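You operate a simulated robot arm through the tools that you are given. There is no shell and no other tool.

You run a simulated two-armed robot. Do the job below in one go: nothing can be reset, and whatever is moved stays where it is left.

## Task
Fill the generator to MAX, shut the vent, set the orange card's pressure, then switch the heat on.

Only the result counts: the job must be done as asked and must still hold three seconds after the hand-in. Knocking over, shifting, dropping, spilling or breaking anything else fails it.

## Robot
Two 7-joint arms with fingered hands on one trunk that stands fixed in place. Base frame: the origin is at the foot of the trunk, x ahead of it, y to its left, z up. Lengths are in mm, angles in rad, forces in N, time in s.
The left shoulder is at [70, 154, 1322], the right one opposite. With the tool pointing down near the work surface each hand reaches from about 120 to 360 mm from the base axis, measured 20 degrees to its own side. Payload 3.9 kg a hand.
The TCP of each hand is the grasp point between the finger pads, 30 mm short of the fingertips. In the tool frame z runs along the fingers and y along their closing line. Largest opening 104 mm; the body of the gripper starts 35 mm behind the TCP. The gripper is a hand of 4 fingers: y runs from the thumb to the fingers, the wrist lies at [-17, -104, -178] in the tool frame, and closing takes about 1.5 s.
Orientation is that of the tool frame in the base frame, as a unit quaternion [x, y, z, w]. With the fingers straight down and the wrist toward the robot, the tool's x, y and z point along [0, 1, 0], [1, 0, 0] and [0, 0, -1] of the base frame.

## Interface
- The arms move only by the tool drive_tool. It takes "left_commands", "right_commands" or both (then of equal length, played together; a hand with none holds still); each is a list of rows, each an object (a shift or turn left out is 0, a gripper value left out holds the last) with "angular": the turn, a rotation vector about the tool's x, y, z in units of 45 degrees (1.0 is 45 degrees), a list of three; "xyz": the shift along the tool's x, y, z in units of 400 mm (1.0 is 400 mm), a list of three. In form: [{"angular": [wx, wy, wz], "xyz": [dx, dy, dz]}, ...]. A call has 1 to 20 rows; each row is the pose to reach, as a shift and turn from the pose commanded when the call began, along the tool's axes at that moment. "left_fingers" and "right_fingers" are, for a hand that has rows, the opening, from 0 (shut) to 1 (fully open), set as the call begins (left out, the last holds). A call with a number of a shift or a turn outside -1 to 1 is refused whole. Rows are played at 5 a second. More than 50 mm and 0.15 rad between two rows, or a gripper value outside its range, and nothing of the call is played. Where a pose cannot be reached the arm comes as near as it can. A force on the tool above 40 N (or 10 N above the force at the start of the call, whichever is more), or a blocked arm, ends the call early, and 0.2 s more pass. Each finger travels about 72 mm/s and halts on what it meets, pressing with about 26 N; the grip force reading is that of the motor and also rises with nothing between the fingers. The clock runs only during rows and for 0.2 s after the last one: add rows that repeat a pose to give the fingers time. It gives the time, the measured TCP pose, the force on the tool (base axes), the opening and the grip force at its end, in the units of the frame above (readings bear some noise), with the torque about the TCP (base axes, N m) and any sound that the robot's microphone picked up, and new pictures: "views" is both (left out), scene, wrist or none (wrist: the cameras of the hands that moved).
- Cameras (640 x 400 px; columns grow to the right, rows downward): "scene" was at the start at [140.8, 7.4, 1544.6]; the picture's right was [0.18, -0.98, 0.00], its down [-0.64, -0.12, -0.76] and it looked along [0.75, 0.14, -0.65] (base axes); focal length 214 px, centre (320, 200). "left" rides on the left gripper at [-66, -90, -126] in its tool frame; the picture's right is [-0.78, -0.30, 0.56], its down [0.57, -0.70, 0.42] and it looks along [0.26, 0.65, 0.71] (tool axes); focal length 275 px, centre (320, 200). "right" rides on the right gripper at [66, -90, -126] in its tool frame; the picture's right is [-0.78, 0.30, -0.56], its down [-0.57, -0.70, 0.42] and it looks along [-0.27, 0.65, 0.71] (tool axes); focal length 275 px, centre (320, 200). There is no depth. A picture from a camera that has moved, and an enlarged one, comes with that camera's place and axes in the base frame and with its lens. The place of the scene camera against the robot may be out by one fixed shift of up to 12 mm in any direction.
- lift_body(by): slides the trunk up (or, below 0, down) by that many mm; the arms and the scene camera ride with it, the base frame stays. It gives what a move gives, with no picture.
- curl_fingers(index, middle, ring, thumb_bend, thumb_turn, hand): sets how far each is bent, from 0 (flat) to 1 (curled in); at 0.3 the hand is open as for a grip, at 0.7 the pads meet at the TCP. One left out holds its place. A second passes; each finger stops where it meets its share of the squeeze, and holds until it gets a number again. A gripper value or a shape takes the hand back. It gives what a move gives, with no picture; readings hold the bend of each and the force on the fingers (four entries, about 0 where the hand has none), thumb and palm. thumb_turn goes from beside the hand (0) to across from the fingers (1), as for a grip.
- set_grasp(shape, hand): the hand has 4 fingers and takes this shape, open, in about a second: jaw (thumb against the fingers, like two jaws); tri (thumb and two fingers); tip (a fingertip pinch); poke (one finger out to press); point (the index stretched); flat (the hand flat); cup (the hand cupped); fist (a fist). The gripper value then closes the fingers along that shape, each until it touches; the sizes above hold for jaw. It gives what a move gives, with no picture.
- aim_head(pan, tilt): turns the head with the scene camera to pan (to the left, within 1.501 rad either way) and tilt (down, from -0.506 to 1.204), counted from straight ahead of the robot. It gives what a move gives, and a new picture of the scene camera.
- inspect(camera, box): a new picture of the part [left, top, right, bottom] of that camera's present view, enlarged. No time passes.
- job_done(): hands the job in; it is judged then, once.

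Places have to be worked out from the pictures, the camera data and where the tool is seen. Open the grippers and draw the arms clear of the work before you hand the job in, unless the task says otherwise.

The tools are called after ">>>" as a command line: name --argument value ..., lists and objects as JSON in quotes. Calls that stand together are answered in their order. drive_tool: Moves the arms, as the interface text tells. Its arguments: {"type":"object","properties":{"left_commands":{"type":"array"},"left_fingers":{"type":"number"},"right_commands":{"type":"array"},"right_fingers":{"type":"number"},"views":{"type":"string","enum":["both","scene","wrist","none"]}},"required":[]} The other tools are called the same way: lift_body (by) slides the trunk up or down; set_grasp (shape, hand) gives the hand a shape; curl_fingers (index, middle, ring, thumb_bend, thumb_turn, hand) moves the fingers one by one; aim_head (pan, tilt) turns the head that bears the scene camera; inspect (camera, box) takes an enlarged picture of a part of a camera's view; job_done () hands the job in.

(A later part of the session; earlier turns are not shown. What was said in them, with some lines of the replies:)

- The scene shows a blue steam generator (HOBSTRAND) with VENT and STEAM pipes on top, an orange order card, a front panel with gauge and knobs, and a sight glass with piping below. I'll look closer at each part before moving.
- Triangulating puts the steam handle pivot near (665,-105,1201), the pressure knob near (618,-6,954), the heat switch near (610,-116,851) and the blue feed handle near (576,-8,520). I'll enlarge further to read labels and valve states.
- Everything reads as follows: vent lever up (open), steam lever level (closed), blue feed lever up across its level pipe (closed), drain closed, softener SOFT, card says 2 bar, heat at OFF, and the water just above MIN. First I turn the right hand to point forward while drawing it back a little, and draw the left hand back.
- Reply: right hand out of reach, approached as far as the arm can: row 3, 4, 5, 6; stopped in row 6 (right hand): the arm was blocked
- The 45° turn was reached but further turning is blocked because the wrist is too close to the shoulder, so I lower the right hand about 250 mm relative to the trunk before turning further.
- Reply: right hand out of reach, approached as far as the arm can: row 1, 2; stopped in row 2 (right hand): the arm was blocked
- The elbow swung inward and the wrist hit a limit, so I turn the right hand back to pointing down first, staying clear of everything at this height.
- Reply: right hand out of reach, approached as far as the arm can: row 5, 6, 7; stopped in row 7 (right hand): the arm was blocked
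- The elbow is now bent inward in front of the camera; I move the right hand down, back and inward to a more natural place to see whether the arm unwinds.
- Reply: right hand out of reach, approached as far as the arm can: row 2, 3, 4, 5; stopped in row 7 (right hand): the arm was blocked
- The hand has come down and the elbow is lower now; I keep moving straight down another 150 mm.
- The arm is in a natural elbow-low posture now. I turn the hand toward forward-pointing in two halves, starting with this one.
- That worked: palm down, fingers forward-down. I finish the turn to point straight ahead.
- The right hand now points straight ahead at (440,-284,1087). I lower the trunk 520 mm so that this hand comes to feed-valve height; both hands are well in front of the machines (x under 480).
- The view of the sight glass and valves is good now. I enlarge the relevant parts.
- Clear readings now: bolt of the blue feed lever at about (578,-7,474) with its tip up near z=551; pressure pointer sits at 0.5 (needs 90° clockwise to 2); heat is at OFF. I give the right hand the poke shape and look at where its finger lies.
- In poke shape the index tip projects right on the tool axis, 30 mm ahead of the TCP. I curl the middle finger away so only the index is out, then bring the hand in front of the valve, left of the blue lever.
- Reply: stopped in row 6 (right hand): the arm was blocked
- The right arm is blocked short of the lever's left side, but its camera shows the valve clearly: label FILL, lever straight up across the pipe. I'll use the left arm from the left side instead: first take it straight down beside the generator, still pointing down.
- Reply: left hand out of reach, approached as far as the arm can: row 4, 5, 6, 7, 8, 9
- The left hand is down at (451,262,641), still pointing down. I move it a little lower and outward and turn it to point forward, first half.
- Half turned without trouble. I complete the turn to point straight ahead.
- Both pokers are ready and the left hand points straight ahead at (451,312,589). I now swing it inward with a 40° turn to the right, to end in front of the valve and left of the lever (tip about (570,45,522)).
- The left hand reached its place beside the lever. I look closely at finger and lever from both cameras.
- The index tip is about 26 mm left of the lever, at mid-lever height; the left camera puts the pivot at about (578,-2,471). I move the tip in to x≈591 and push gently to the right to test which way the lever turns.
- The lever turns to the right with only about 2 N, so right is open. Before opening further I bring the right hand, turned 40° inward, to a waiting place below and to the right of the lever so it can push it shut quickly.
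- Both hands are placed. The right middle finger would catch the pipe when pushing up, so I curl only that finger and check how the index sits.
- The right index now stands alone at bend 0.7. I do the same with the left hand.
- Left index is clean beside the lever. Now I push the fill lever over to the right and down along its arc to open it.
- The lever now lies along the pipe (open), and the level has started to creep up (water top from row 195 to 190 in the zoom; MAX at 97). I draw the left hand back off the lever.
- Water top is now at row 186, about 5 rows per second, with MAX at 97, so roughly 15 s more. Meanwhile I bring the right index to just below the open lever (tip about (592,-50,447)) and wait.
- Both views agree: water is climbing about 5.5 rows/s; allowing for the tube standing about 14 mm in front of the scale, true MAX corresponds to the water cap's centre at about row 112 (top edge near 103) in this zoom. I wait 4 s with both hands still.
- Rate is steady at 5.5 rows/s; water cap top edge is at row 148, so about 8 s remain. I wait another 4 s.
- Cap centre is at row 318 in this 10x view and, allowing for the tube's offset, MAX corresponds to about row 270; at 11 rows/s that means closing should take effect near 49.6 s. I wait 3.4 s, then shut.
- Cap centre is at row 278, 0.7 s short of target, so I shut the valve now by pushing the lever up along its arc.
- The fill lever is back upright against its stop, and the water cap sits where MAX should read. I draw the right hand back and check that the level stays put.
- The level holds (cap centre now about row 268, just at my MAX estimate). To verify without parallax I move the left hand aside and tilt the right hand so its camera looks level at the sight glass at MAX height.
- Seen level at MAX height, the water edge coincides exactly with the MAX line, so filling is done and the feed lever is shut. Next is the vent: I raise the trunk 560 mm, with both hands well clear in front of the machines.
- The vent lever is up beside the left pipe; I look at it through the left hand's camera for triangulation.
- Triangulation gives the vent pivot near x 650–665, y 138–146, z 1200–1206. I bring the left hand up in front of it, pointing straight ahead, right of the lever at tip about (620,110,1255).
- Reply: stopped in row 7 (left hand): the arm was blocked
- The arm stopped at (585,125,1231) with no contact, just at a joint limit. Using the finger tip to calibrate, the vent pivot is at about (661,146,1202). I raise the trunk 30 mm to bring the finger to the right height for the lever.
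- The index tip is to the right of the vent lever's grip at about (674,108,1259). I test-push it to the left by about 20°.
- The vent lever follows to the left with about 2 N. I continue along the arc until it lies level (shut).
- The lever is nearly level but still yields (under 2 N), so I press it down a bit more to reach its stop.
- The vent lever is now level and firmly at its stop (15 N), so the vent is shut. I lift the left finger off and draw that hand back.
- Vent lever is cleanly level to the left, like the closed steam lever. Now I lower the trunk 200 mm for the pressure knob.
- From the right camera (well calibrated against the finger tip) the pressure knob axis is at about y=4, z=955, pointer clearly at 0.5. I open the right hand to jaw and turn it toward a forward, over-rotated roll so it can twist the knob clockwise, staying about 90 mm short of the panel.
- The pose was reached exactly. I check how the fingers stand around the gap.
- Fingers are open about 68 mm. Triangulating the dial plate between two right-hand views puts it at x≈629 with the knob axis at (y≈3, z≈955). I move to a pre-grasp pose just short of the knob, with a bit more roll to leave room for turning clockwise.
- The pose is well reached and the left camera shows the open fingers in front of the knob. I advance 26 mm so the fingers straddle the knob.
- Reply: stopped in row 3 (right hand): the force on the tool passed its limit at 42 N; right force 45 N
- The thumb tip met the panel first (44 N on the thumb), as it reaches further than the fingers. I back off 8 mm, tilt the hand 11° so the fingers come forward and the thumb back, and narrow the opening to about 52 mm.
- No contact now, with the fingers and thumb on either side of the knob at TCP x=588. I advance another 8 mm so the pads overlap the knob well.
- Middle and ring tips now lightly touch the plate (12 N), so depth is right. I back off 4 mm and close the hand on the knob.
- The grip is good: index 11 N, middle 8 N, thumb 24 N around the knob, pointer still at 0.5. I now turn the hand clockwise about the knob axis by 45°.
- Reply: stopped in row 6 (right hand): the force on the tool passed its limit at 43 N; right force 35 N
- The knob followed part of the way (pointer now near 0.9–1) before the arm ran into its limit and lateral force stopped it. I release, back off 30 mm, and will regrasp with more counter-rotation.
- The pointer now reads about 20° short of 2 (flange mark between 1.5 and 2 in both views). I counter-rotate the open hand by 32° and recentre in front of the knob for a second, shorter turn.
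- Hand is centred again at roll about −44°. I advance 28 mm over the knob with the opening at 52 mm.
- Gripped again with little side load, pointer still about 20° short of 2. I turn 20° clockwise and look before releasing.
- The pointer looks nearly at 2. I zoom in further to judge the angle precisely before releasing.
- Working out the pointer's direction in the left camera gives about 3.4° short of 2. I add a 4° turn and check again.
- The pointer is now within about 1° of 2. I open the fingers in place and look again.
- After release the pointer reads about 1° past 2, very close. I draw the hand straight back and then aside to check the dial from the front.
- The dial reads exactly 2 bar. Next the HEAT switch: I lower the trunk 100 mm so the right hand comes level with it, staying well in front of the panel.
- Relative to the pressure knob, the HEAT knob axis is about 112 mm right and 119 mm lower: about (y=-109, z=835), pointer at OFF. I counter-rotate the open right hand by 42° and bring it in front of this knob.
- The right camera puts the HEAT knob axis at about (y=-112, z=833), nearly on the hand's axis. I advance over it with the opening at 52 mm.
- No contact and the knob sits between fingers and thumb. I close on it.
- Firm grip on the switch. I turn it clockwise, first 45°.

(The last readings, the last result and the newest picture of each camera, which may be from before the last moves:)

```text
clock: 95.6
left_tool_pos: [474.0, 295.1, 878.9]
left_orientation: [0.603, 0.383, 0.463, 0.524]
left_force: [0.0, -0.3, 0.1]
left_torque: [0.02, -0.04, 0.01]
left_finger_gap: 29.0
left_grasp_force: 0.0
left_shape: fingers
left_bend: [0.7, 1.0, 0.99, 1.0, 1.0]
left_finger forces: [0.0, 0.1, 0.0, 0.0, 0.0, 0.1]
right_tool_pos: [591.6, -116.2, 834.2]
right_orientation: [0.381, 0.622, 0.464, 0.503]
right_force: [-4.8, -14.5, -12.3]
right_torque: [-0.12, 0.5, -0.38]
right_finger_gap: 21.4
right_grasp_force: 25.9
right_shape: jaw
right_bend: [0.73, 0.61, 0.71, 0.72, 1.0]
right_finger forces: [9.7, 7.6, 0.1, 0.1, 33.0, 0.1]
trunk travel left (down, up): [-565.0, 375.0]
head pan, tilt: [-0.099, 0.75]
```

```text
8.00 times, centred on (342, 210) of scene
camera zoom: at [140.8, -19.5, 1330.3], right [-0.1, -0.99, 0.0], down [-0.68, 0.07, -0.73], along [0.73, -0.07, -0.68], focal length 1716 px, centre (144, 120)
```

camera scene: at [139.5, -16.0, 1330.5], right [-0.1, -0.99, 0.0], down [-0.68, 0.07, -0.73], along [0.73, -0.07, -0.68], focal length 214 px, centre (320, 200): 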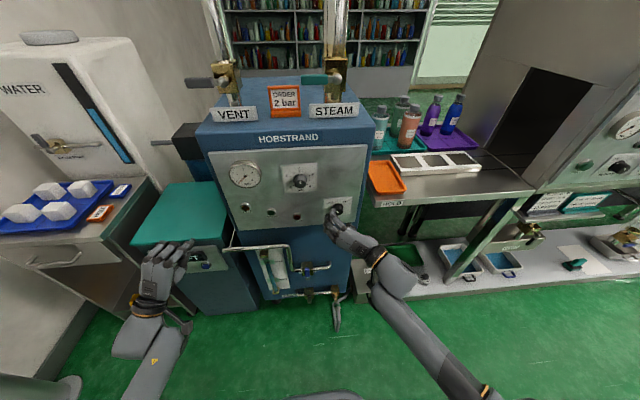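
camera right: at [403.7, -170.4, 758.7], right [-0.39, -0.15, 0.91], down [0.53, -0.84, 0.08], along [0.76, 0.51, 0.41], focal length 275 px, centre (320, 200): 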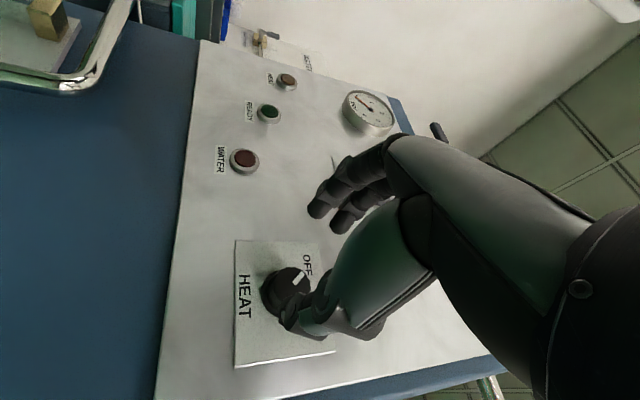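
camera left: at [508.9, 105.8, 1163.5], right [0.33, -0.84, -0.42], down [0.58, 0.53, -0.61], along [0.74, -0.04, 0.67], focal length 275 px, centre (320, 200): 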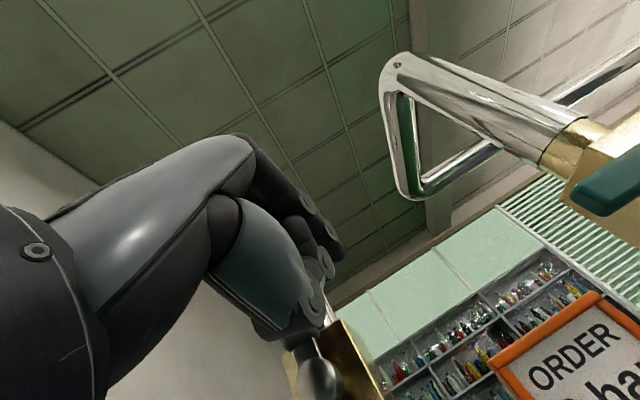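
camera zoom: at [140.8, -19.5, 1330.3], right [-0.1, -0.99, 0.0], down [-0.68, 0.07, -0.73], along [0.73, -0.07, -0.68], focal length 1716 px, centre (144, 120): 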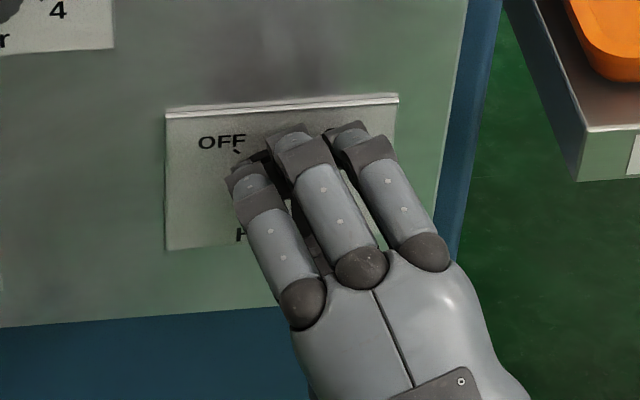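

The switch turned along with the hand by about 45°. The arm still has room, so I continue another 45° clockwise, easing the side load slightly.

>>> drive_tool --right_commands '[{"angular": [-0.034, 0.001, 0.163], "xyz": [-0.003, -0.006, 0]}, {"angular": [-0.068, 0.002, 0.327], "xyz": [-0.003, -0.006, 0]}, {"angular": [-0.102, 0.003, 0.49], "xyz": [-0.003, -0.006, 0]}, {"angular": [-0.136, 0.005, 0.653], "xyz": [-0.003, -0.006, 0]}, {"angular": [-0.17, 0.006, 0.816], "xyz": [-0.003, -0.006, 0]}, {"angular": [-0.204, 0.007, 0.979], "xyz": [-0.003, -0.006, 0]}, {"angular": [-0.204, 0.007, 0.979], "xyz": [-0.003, -0.006, 0]}]' --views "scene"

>>> inspect --camera "right" --box '[160, 120, 480, 360]'

>>> inspect --camera "scene" --box '[310, 185, 374, 235]'

>>> inspect --camera "scene" --box '[200, 140, 380, 240]'

```text
clock: 97.2
left_tool_pos: [474.7, 297.1, 878.6]
left_orientation: [0.602, 0.385, 0.463, 0.525]
left_force: [0.3, 0.2, -0.5]
left_torque: [0.02, -0.01, 0.0]
left_finger_gap: 29.0
left_grasp_force: 0.0
left_shape: fingers
left_bend: [0.7, 1.0, 0.99, 1.0, 1.0]
left_finger forces: [0.1, 0.0, 0.0, 0.0, 0.1, 0.0]
right_tool_pos: [591.1, -119.6, 830.8]
right_orientation: [0.539, 0.407, 0.662, 0.325]
right_force: [1.0, 3.8, -5.3]
right_torque: [-0.04, 0.13, 0.07]
right_finger_gap: 21.9
right_grasp_force: 25.5
right_shape: jaw
right_bend: [0.73, 0.6, 0.71, 0.73, 1.0]
right_finger forces: [15.2, 6.3, 0.0, 0.0, 26.5, 0.0]
trunk travel left (down, up): [-565.0, 375.0]
head pan, tilt: [-0.099, 0.75]
camera scene: at [140.6, -15.8, 1330.5], right [-0.1, -1.0, 0.0], down [-0.68, 0.07, -0.73], along [0.73, -0.07, -0.68], focal length 214 px, centre (320, 200)
```

scene: 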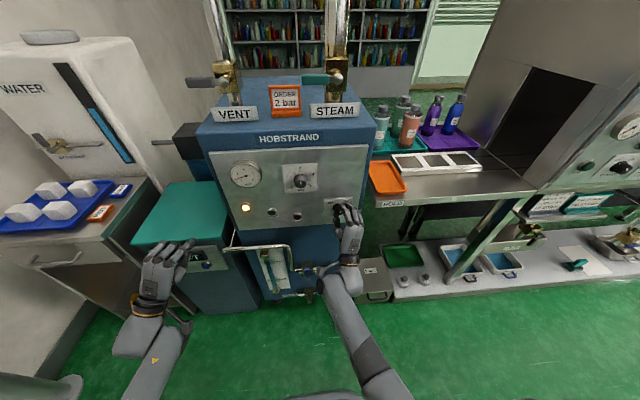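

```text
1.67 times, centred on (320, 240) of right
camera zoom: at [453.9, -44.4, 768.9], right [-0.38, -0.91, -0.13], down [0.53, -0.1, -0.84], along [0.76, -0.39, 0.52], focal length 459 px, centre (320, 133)
```

zoom: 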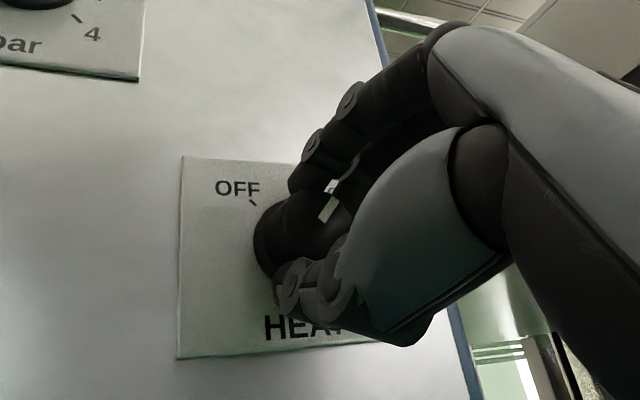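

```text
8.00 times, centred on (342, 210) of scene
camera zoom: at [140.6, -15.8, 1330.5], right [-0.1, -1.0, 0.0], down [-0.68, 0.07, -0.73], along [0.73, -0.07, -0.68], focal length 1716 px, centre (144, 120)
```

zoom: 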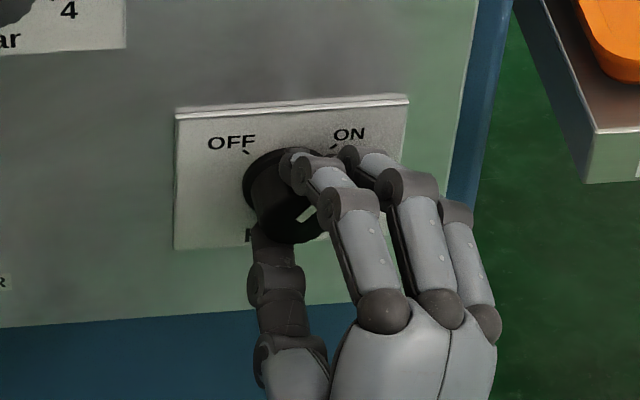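

```text
3.56 times, centred on (290, 190) of scene
camera zoom: at [140.6, -15.8, 1330.5], right [-0.1, -1.0, 0.0], down [-0.68, 0.07, -0.73], along [0.73, -0.07, -0.68], focal length 763 px, centre (427, 236)
```

zoom: 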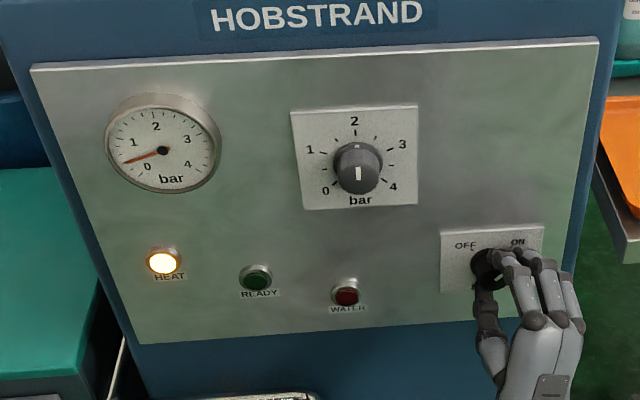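

The HEAT lamp is lit and the pointer is at ON. I open the fingers in place and check that the switch stays.

>>> drive_tool --right_commands '[{"xyz": [0, 0, 0]}, {"xyz": [0, 0, 0]}, {"xyz": [0, 0, 0]}, {"xyz": [0, 0, 0]}]' --right_fingers 0.55 --views "none"

>>> inspect --camera "scene" --box '[310, 185, 374, 235]'

>>> inspect --camera "right" --box '[160, 120, 480, 360]'

```text
clock: 98.2
left_tool_pos: [473.9, 296.3, 879.3]
left_orientation: [0.602, 0.383, 0.462, 0.526]
left_force: [-0.6, -0.1, 0.5]
left_torque: [-0.03, -0.03, 0.04]
left_finger_gap: 29.0
left_grasp_force: 0.0
left_shape: fingers
left_bend: [0.7, 1.0, 0.99, 1.0, 1.0]
left_finger forces: [0.1, 0.1, 0.0, 0.0, 0.1, 0.1]
right_tool_pos: [591.0, -121.9, 830.9]
right_orientation: [0.539, 0.406, 0.661, 0.328]
right_force: [0.6, 0.2, -0.9]
right_torque: [0.05, 0.03, -0.04]
right_finger_gap: 56.8
right_grasp_force: 0.0
right_shape: jaw
right_bend: [0.73, 0.43, 0.39, 0.66, 0.99]
right_finger forces: [0.0, 0.0, 0.0, 0.0, 0.1, 0.1]
trunk travel left (down, up): [-565.0, 375.0]
head pan, tilt: [-0.099, 0.75]
```

```text
8.00 times, centred on (342, 210) of scene
camera zoom: at [139.5, -16.5, 1330.5], right [-0.1, -0.99, 0.0], down [-0.68, 0.07, -0.73], along [0.73, -0.07, -0.68], focal length 1716 px, centre (144, 120)
```

zoom: 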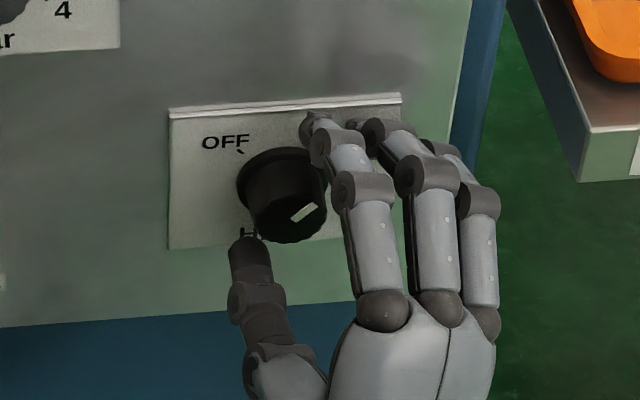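

```text
1.67 times, centred on (320, 240) of right
camera zoom: at [453.8, -45.9, 769.4], right [-0.39, -0.91, -0.13], down [0.53, -0.1, -0.84], along [0.76, -0.4, 0.52], focal length 459 px, centre (320, 133)
```

zoom: 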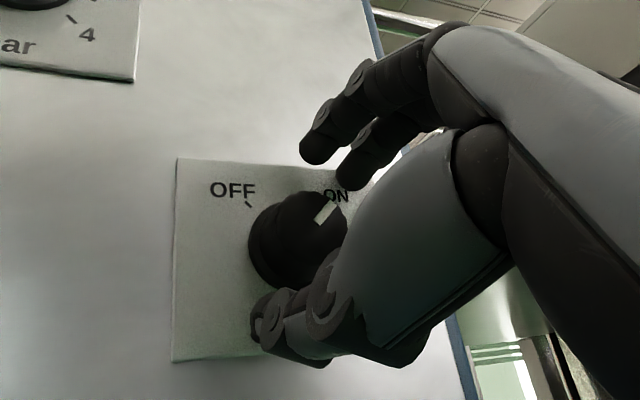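

The switch stays at ON. I draw the right hand straight back, away from the panel.

>>> drive_tool --right_commands '[{"xyz": [0.01, 0, -0.049]}, {"xyz": [0.02, 0, -0.098]}, {"xyz": [0.03, 0, -0.147]}, {"xyz": [0.0, 0.02, -0.215]}, {"xyz": [-0.031, 0.044, -0.287]}, {"xyz": [-0.08, 0.06, -0.34]}]' --views "scene"

>>> inspect --camera "scene" --box '[200, 140, 380, 240]'

>>> inspect --camera "scene" --box '[230, 230, 350, 310]'

>>> inspect --camera "scene" --box '[180, 50, 380, 150]'

```text
clock: 99.6
left_tool_pos: [474.8, 296.7, 879.4]
left_orientation: [0.602, 0.383, 0.463, 0.525]
left_force: [1.2, 0.3, -0.5]
left_torque: [0.03, -0.01, 0.02]
left_finger_gap: 28.8
left_grasp_force: 0.1
left_shape: fingers
left_bend: [0.7, 1.0, 0.99, 1.0, 1.0]
left_finger forces: [0.0, 0.1, 0.0, 0.1, 0.1, 0.1]
right_tool_pos: [462.9, -179.5, 826.3]
right_orientation: [0.543, 0.398, 0.667, 0.32]
right_force: [-0.1, -0.2, -0.5]
right_torque: [-0.02, -0.01, 0.02]
right_finger_gap: 56.9
right_grasp_force: 0.1
right_shape: jaw
right_bend: [0.73, 0.42, 0.39, 0.66, 0.99]
right_finger forces: [0.0, 0.0, 0.0, 0.0, 0.0, 0.0]
trunk travel left (down, up): [-565.0, 375.0]
head pan, tilt: [-0.099, 0.75]
camera scene: at [139.4, -17.1, 1330.6], right [-0.1, -0.99, 0.0], down [-0.68, 0.07, -0.73], along [0.73, -0.07, -0.68], focal length 214 px, centre (320, 200)
```

scene: 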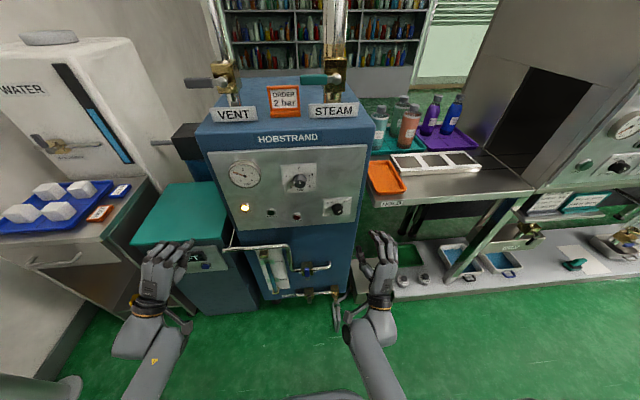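

```text
3.56 times, centred on (290, 190) of scene
camera zoom: at [139.4, -17.1, 1330.6], right [-0.1, -0.99, 0.0], down [-0.68, 0.07, -0.73], along [0.73, -0.07, -0.68], focal length 763 px, centre (427, 236)
```

zoom: 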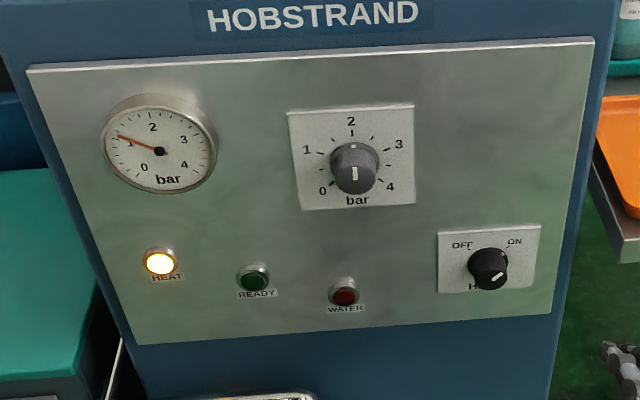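

```text
5.00 times, centred on (290, 270) of scene
camera zoom: at [139.4, -17.1, 1330.6], right [-0.1, -0.99, 0.0], down [-0.68, 0.07, -0.73], along [0.73, -0.07, -0.68], focal length 1072 px, centre (470, -150)
```

zoom: 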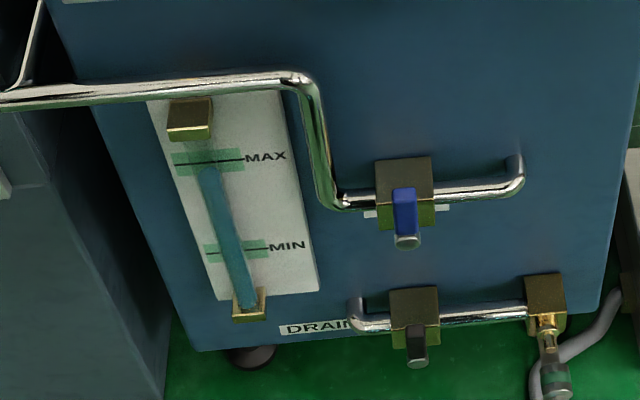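

```text
3.20 times, centred on (280, 100) of scene
camera zoom: at [139.4, -17.1, 1330.6], right [-0.1, -0.99, 0.0], down [-0.68, 0.07, -0.73], along [0.73, -0.07, -0.68], focal length 686 px, centre (448, 520)
```

zoom: 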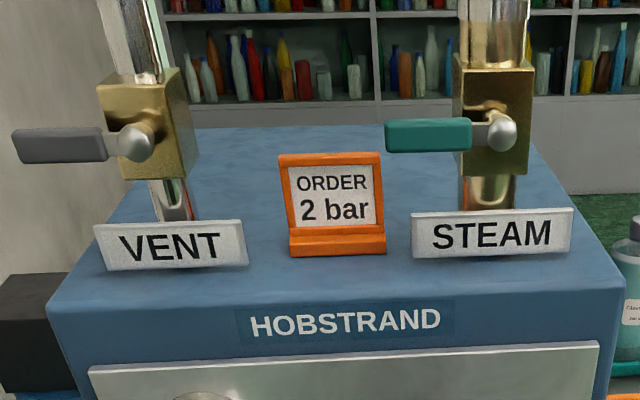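

HEAT lamp lit, switch at ON, dial at 2, vent shut, fill lever closed, level at MAX, and the gauge is climbing past 1 bar. I open both hands and draw the arms further back while watching the pressure.

>>> set_grasp --hand "left" --shape "jaw"

>>> drive_tool --right_commands '[{"xyz": [-0.02, 0, -0.06]}, {"xyz": [-0.04, 0, -0.12]}, {"xyz": [-0.04, 0, -0.12]}, {"xyz": [-0.04, 0, -0.12]}, {"xyz": [-0.04, 0, -0.12]}]' --left_commands '[{"xyz": [0.02, 0, -0.06]}, {"xyz": [0.04, 0, -0.12]}, {"xyz": [0.04, 0, -0.12]}, {"xyz": [0.04, 0, -0.12]}, {"xyz": [0.04, 0, -0.12]}]' --right_fingers 1.0 --left_fingers 1.0 --views "scene"

>>> inspect --camera "scene" --box '[200, 140, 380, 240]'

```text
clock: 100.5
left_tool_pos: [474.5, 295.7, 878.9]
left_orientation: [0.602, 0.384, 0.462, 0.526]
left_force: [0.6, -0.1, -1.0]
left_torque: [-0.01, -0.02, -0.01]
left_finger_gap: 103.9
left_grasp_force: 0.1
left_shape: jaw
left_bend: [0.3, 0.3, 0.3, 0.3, 0.97]
left_finger forces: [0.0, 0.1, 0.1, 0.1, 0.0, 0.1]
right_tool_pos: [464.4, -179.9, 827.2]
right_orientation: [0.543, 0.399, 0.665, 0.322]
right_force: [-1.0, -0.2, -0.4]
right_torque: [0.0, -0.01, 0.02]
right_finger_gap: 57.0
right_grasp_force: 0.0
right_shape: jaw
right_bend: [0.73, 0.42, 0.39, 0.66, 0.99]
right_finger forces: [0.1, 0.1, 0.0, 0.0, 0.1, 0.0]
trunk travel left (down, up): [-565.0, 375.0]
head pan, tilt: [-0.099, 0.75]
```

```text
clock: 101.7
left_tool_pos: [433.6, 324.9, 882.9]
left_orientation: [0.601, 0.385, 0.463, 0.525]
left_force: [-0.8, 0.5, 0.4]
left_torque: [-0.01, 0.01, 0.01]
left_finger_gap: 104.0
left_grasp_force: 0.1
left_shape: jaw
left_bend: [0.3, 0.3, 0.3, 0.3, 0.97]
left_finger forces: [0.1, 0.0, 0.0, 0.0, 0.0, 0.1]
right_tool_pos: [419.2, -201.9, 814.2]
right_orientation: [0.542, 0.399, 0.666, 0.32]
right_force: [0.0, -0.3, -0.5]
right_torque: [0.01, -0.01, 0.02]
right_finger_gap: 103.6
right_grasp_force: 0.1
right_shape: jaw
right_bend: [0.3, 0.3, 0.3, 0.3, 0.97]
right_finger forces: [0.0, 0.0, 0.1, 0.1, 0.2, 0.0]
trunk travel left (down, up): [-565.0, 375.0]
head pan, tilt: [-0.099, 0.75]
camera scene: at [139.8, -16.4, 1330.5], right [-0.1, -0.99, 0.0], down [-0.68, 0.07, -0.73], along [0.73, -0.07, -0.68], focal length 214 px, centre (320, 200)
```

scene: 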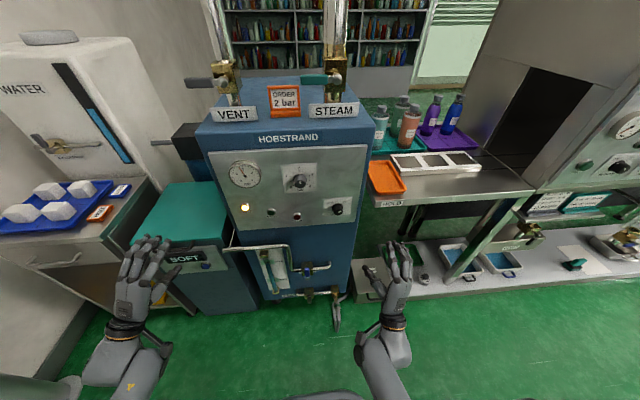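

```text
3.56 times, centred on (290, 190) of scene
camera zoom: at [139.8, -16.4, 1330.5], right [-0.1, -0.99, 0.0], down [-0.68, 0.07, -0.73], along [0.73, -0.07, -0.68], focal length 763 px, centre (427, 236)
```

zoom: 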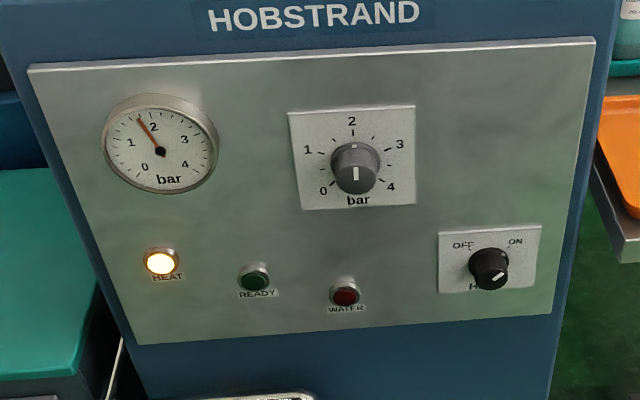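

Pressure is at about 1.7 bar and rising. I wait a few seconds to see it settle and READY come on.

>>> drive_tool --right_commands '[{"xyz": [0, 0, 0]}, {"xyz": [0, 0, 0]}, {"xyz": [0, 0, 0]}, {"xyz": [0, 0, 0]}, {"xyz": [0, 0, 0]}, {"xyz": [0, 0, 0]}, {"xyz": [0, 0, 0]}, {"xyz": [0, 0, 0]}, {"xyz": [0, 0, 0]}, {"xyz": [0, 0, 0]}, {"xyz": [0, 0, 0]}, {"xyz": [0, 0, 0]}, {"xyz": [0, 0, 0]}, {"xyz": [0, 0, 0]}, {"xyz": [0, 0, 0]}, {"xyz": [0, 0, 0]}, {"xyz": [0, 0, 0]}, {"xyz": [0, 0, 0]}]' --views "scene"

>>> inspect --camera "scene" --box '[200, 140, 380, 240]'

>>> inspect --camera "scene" --box '[240, 240, 340, 310]'

>>> inspect --camera "scene" --box '[140, 230, 240, 290]'

```text
clock: 105.5
left_tool_pos: [433.5, 324.4, 882.6]
left_orientation: [0.602, 0.384, 0.463, 0.525]
left_force: [0.4, -0.3, -0.6]
left_torque: [0.01, -0.05, -0.02]
left_finger_gap: 104.1
left_grasp_force: 0.0
left_shape: jaw
left_bend: [0.3, 0.3, 0.3, 0.3, 0.97]
left_finger forces: [0.0, 0.0, 0.0, 0.0, 0.0, 0.1]
right_tool_pos: [419.8, -202.3, 814.5]
right_orientation: [0.543, 0.398, 0.666, 0.321]
right_force: [-0.6, -1.4, 0.0]
right_torque: [0.03, -0.02, 0.0]
right_finger_gap: 103.8
right_grasp_force: 0.0
right_shape: jaw
right_bend: [0.3, 0.3, 0.3, 0.3, 0.97]
right_finger forces: [0.1, 0.1, 0.0, 0.2, 0.1, 0.0]
trunk travel left (down, up): [-565.0, 375.0]
head pan, tilt: [-0.099, 0.75]
camera scene: at [139.6, -16.4, 1330.5], right [-0.1, -0.99, 0.0], down [-0.68, 0.07, -0.73], along [0.73, -0.07, -0.68], focal length 214 px, centre (320, 200)
```

scene: 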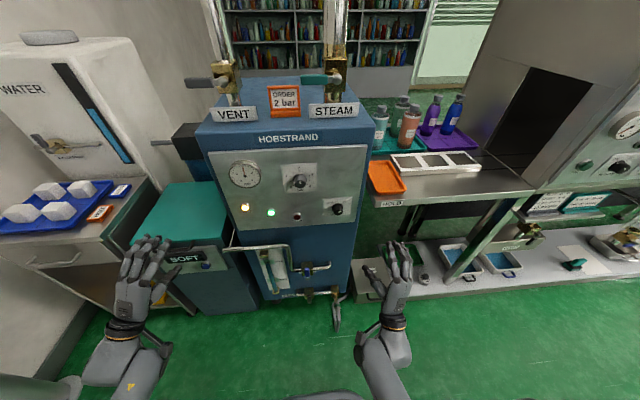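

```text
3.56 times, centred on (290, 190) of scene
camera zoom: at [139.6, -16.4, 1330.5], right [-0.1, -0.99, 0.0], down [-0.68, 0.07, -0.73], along [0.73, -0.07, -0.68], focal length 763 px, centre (427, 236)
```

zoom: 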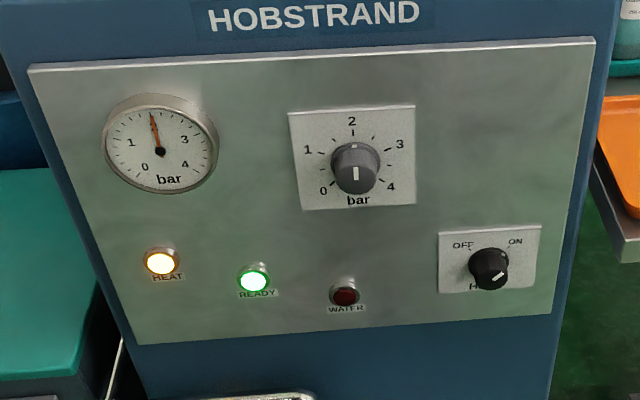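

```text
5.71 times, centred on (290, 275) of scene
camera zoom: at [139.6, -16.4, 1330.5], right [-0.1, -0.99, 0.0], down [-0.68, 0.07, -0.73], along [0.73, -0.07, -0.68], focal length 1226 px, centre (491, -229)
```

zoom: 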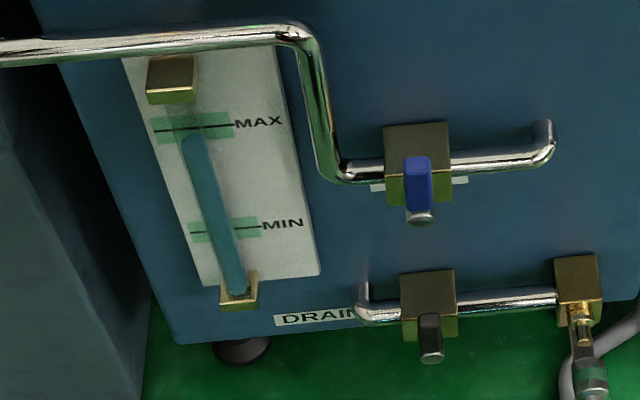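

```text
6.40 times, centred on (190, 260) of scene
camera zoom: at [139.6, -16.4, 1330.5], right [-0.1, -0.99, 0.0], down [-0.68, 0.07, -0.73], along [0.73, -0.07, -0.68], focal length 1373 px, centre (1152, -184)
```

zoom: 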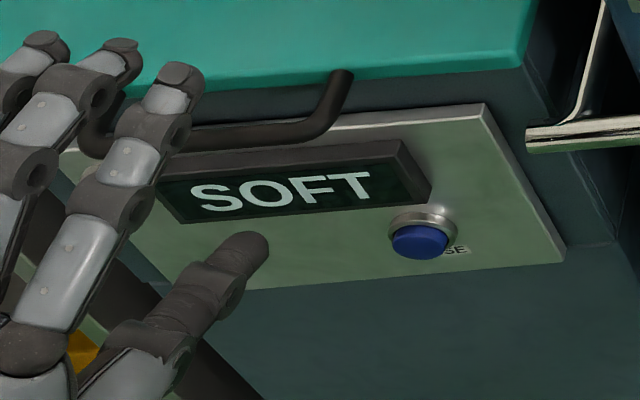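

READY is lit, the gauge holds at 2 bar with heat on, the water is at MAX, the vent and fill valves are shut, and both hands are open and clear. I hand the job in.

>>> job_done

```text
The job is handed in.
```

I've handed the job in: the generator is filled, vented shut, set to 2 bar and heating.

- **Water:** I opened the fill valve until the sight glass reached MAX and shut it again. A camera view level with the MAX line showed the water edge right on it.
- **Vent:** the lever is turned level and firmly against its closed stop, the same position as the closed steam lever.
- **Pressure:** the dial is at 2, matching the orange order card.
- **Heat:** the switch is at ON and the HEAT lamp is lit.

About eight seconds after switch-on, the gauge read about 2 bar and the green READY lamp was on. I saw nothing knocked over, shifted or spilled, and both hands were open and drawn back before I handed in.
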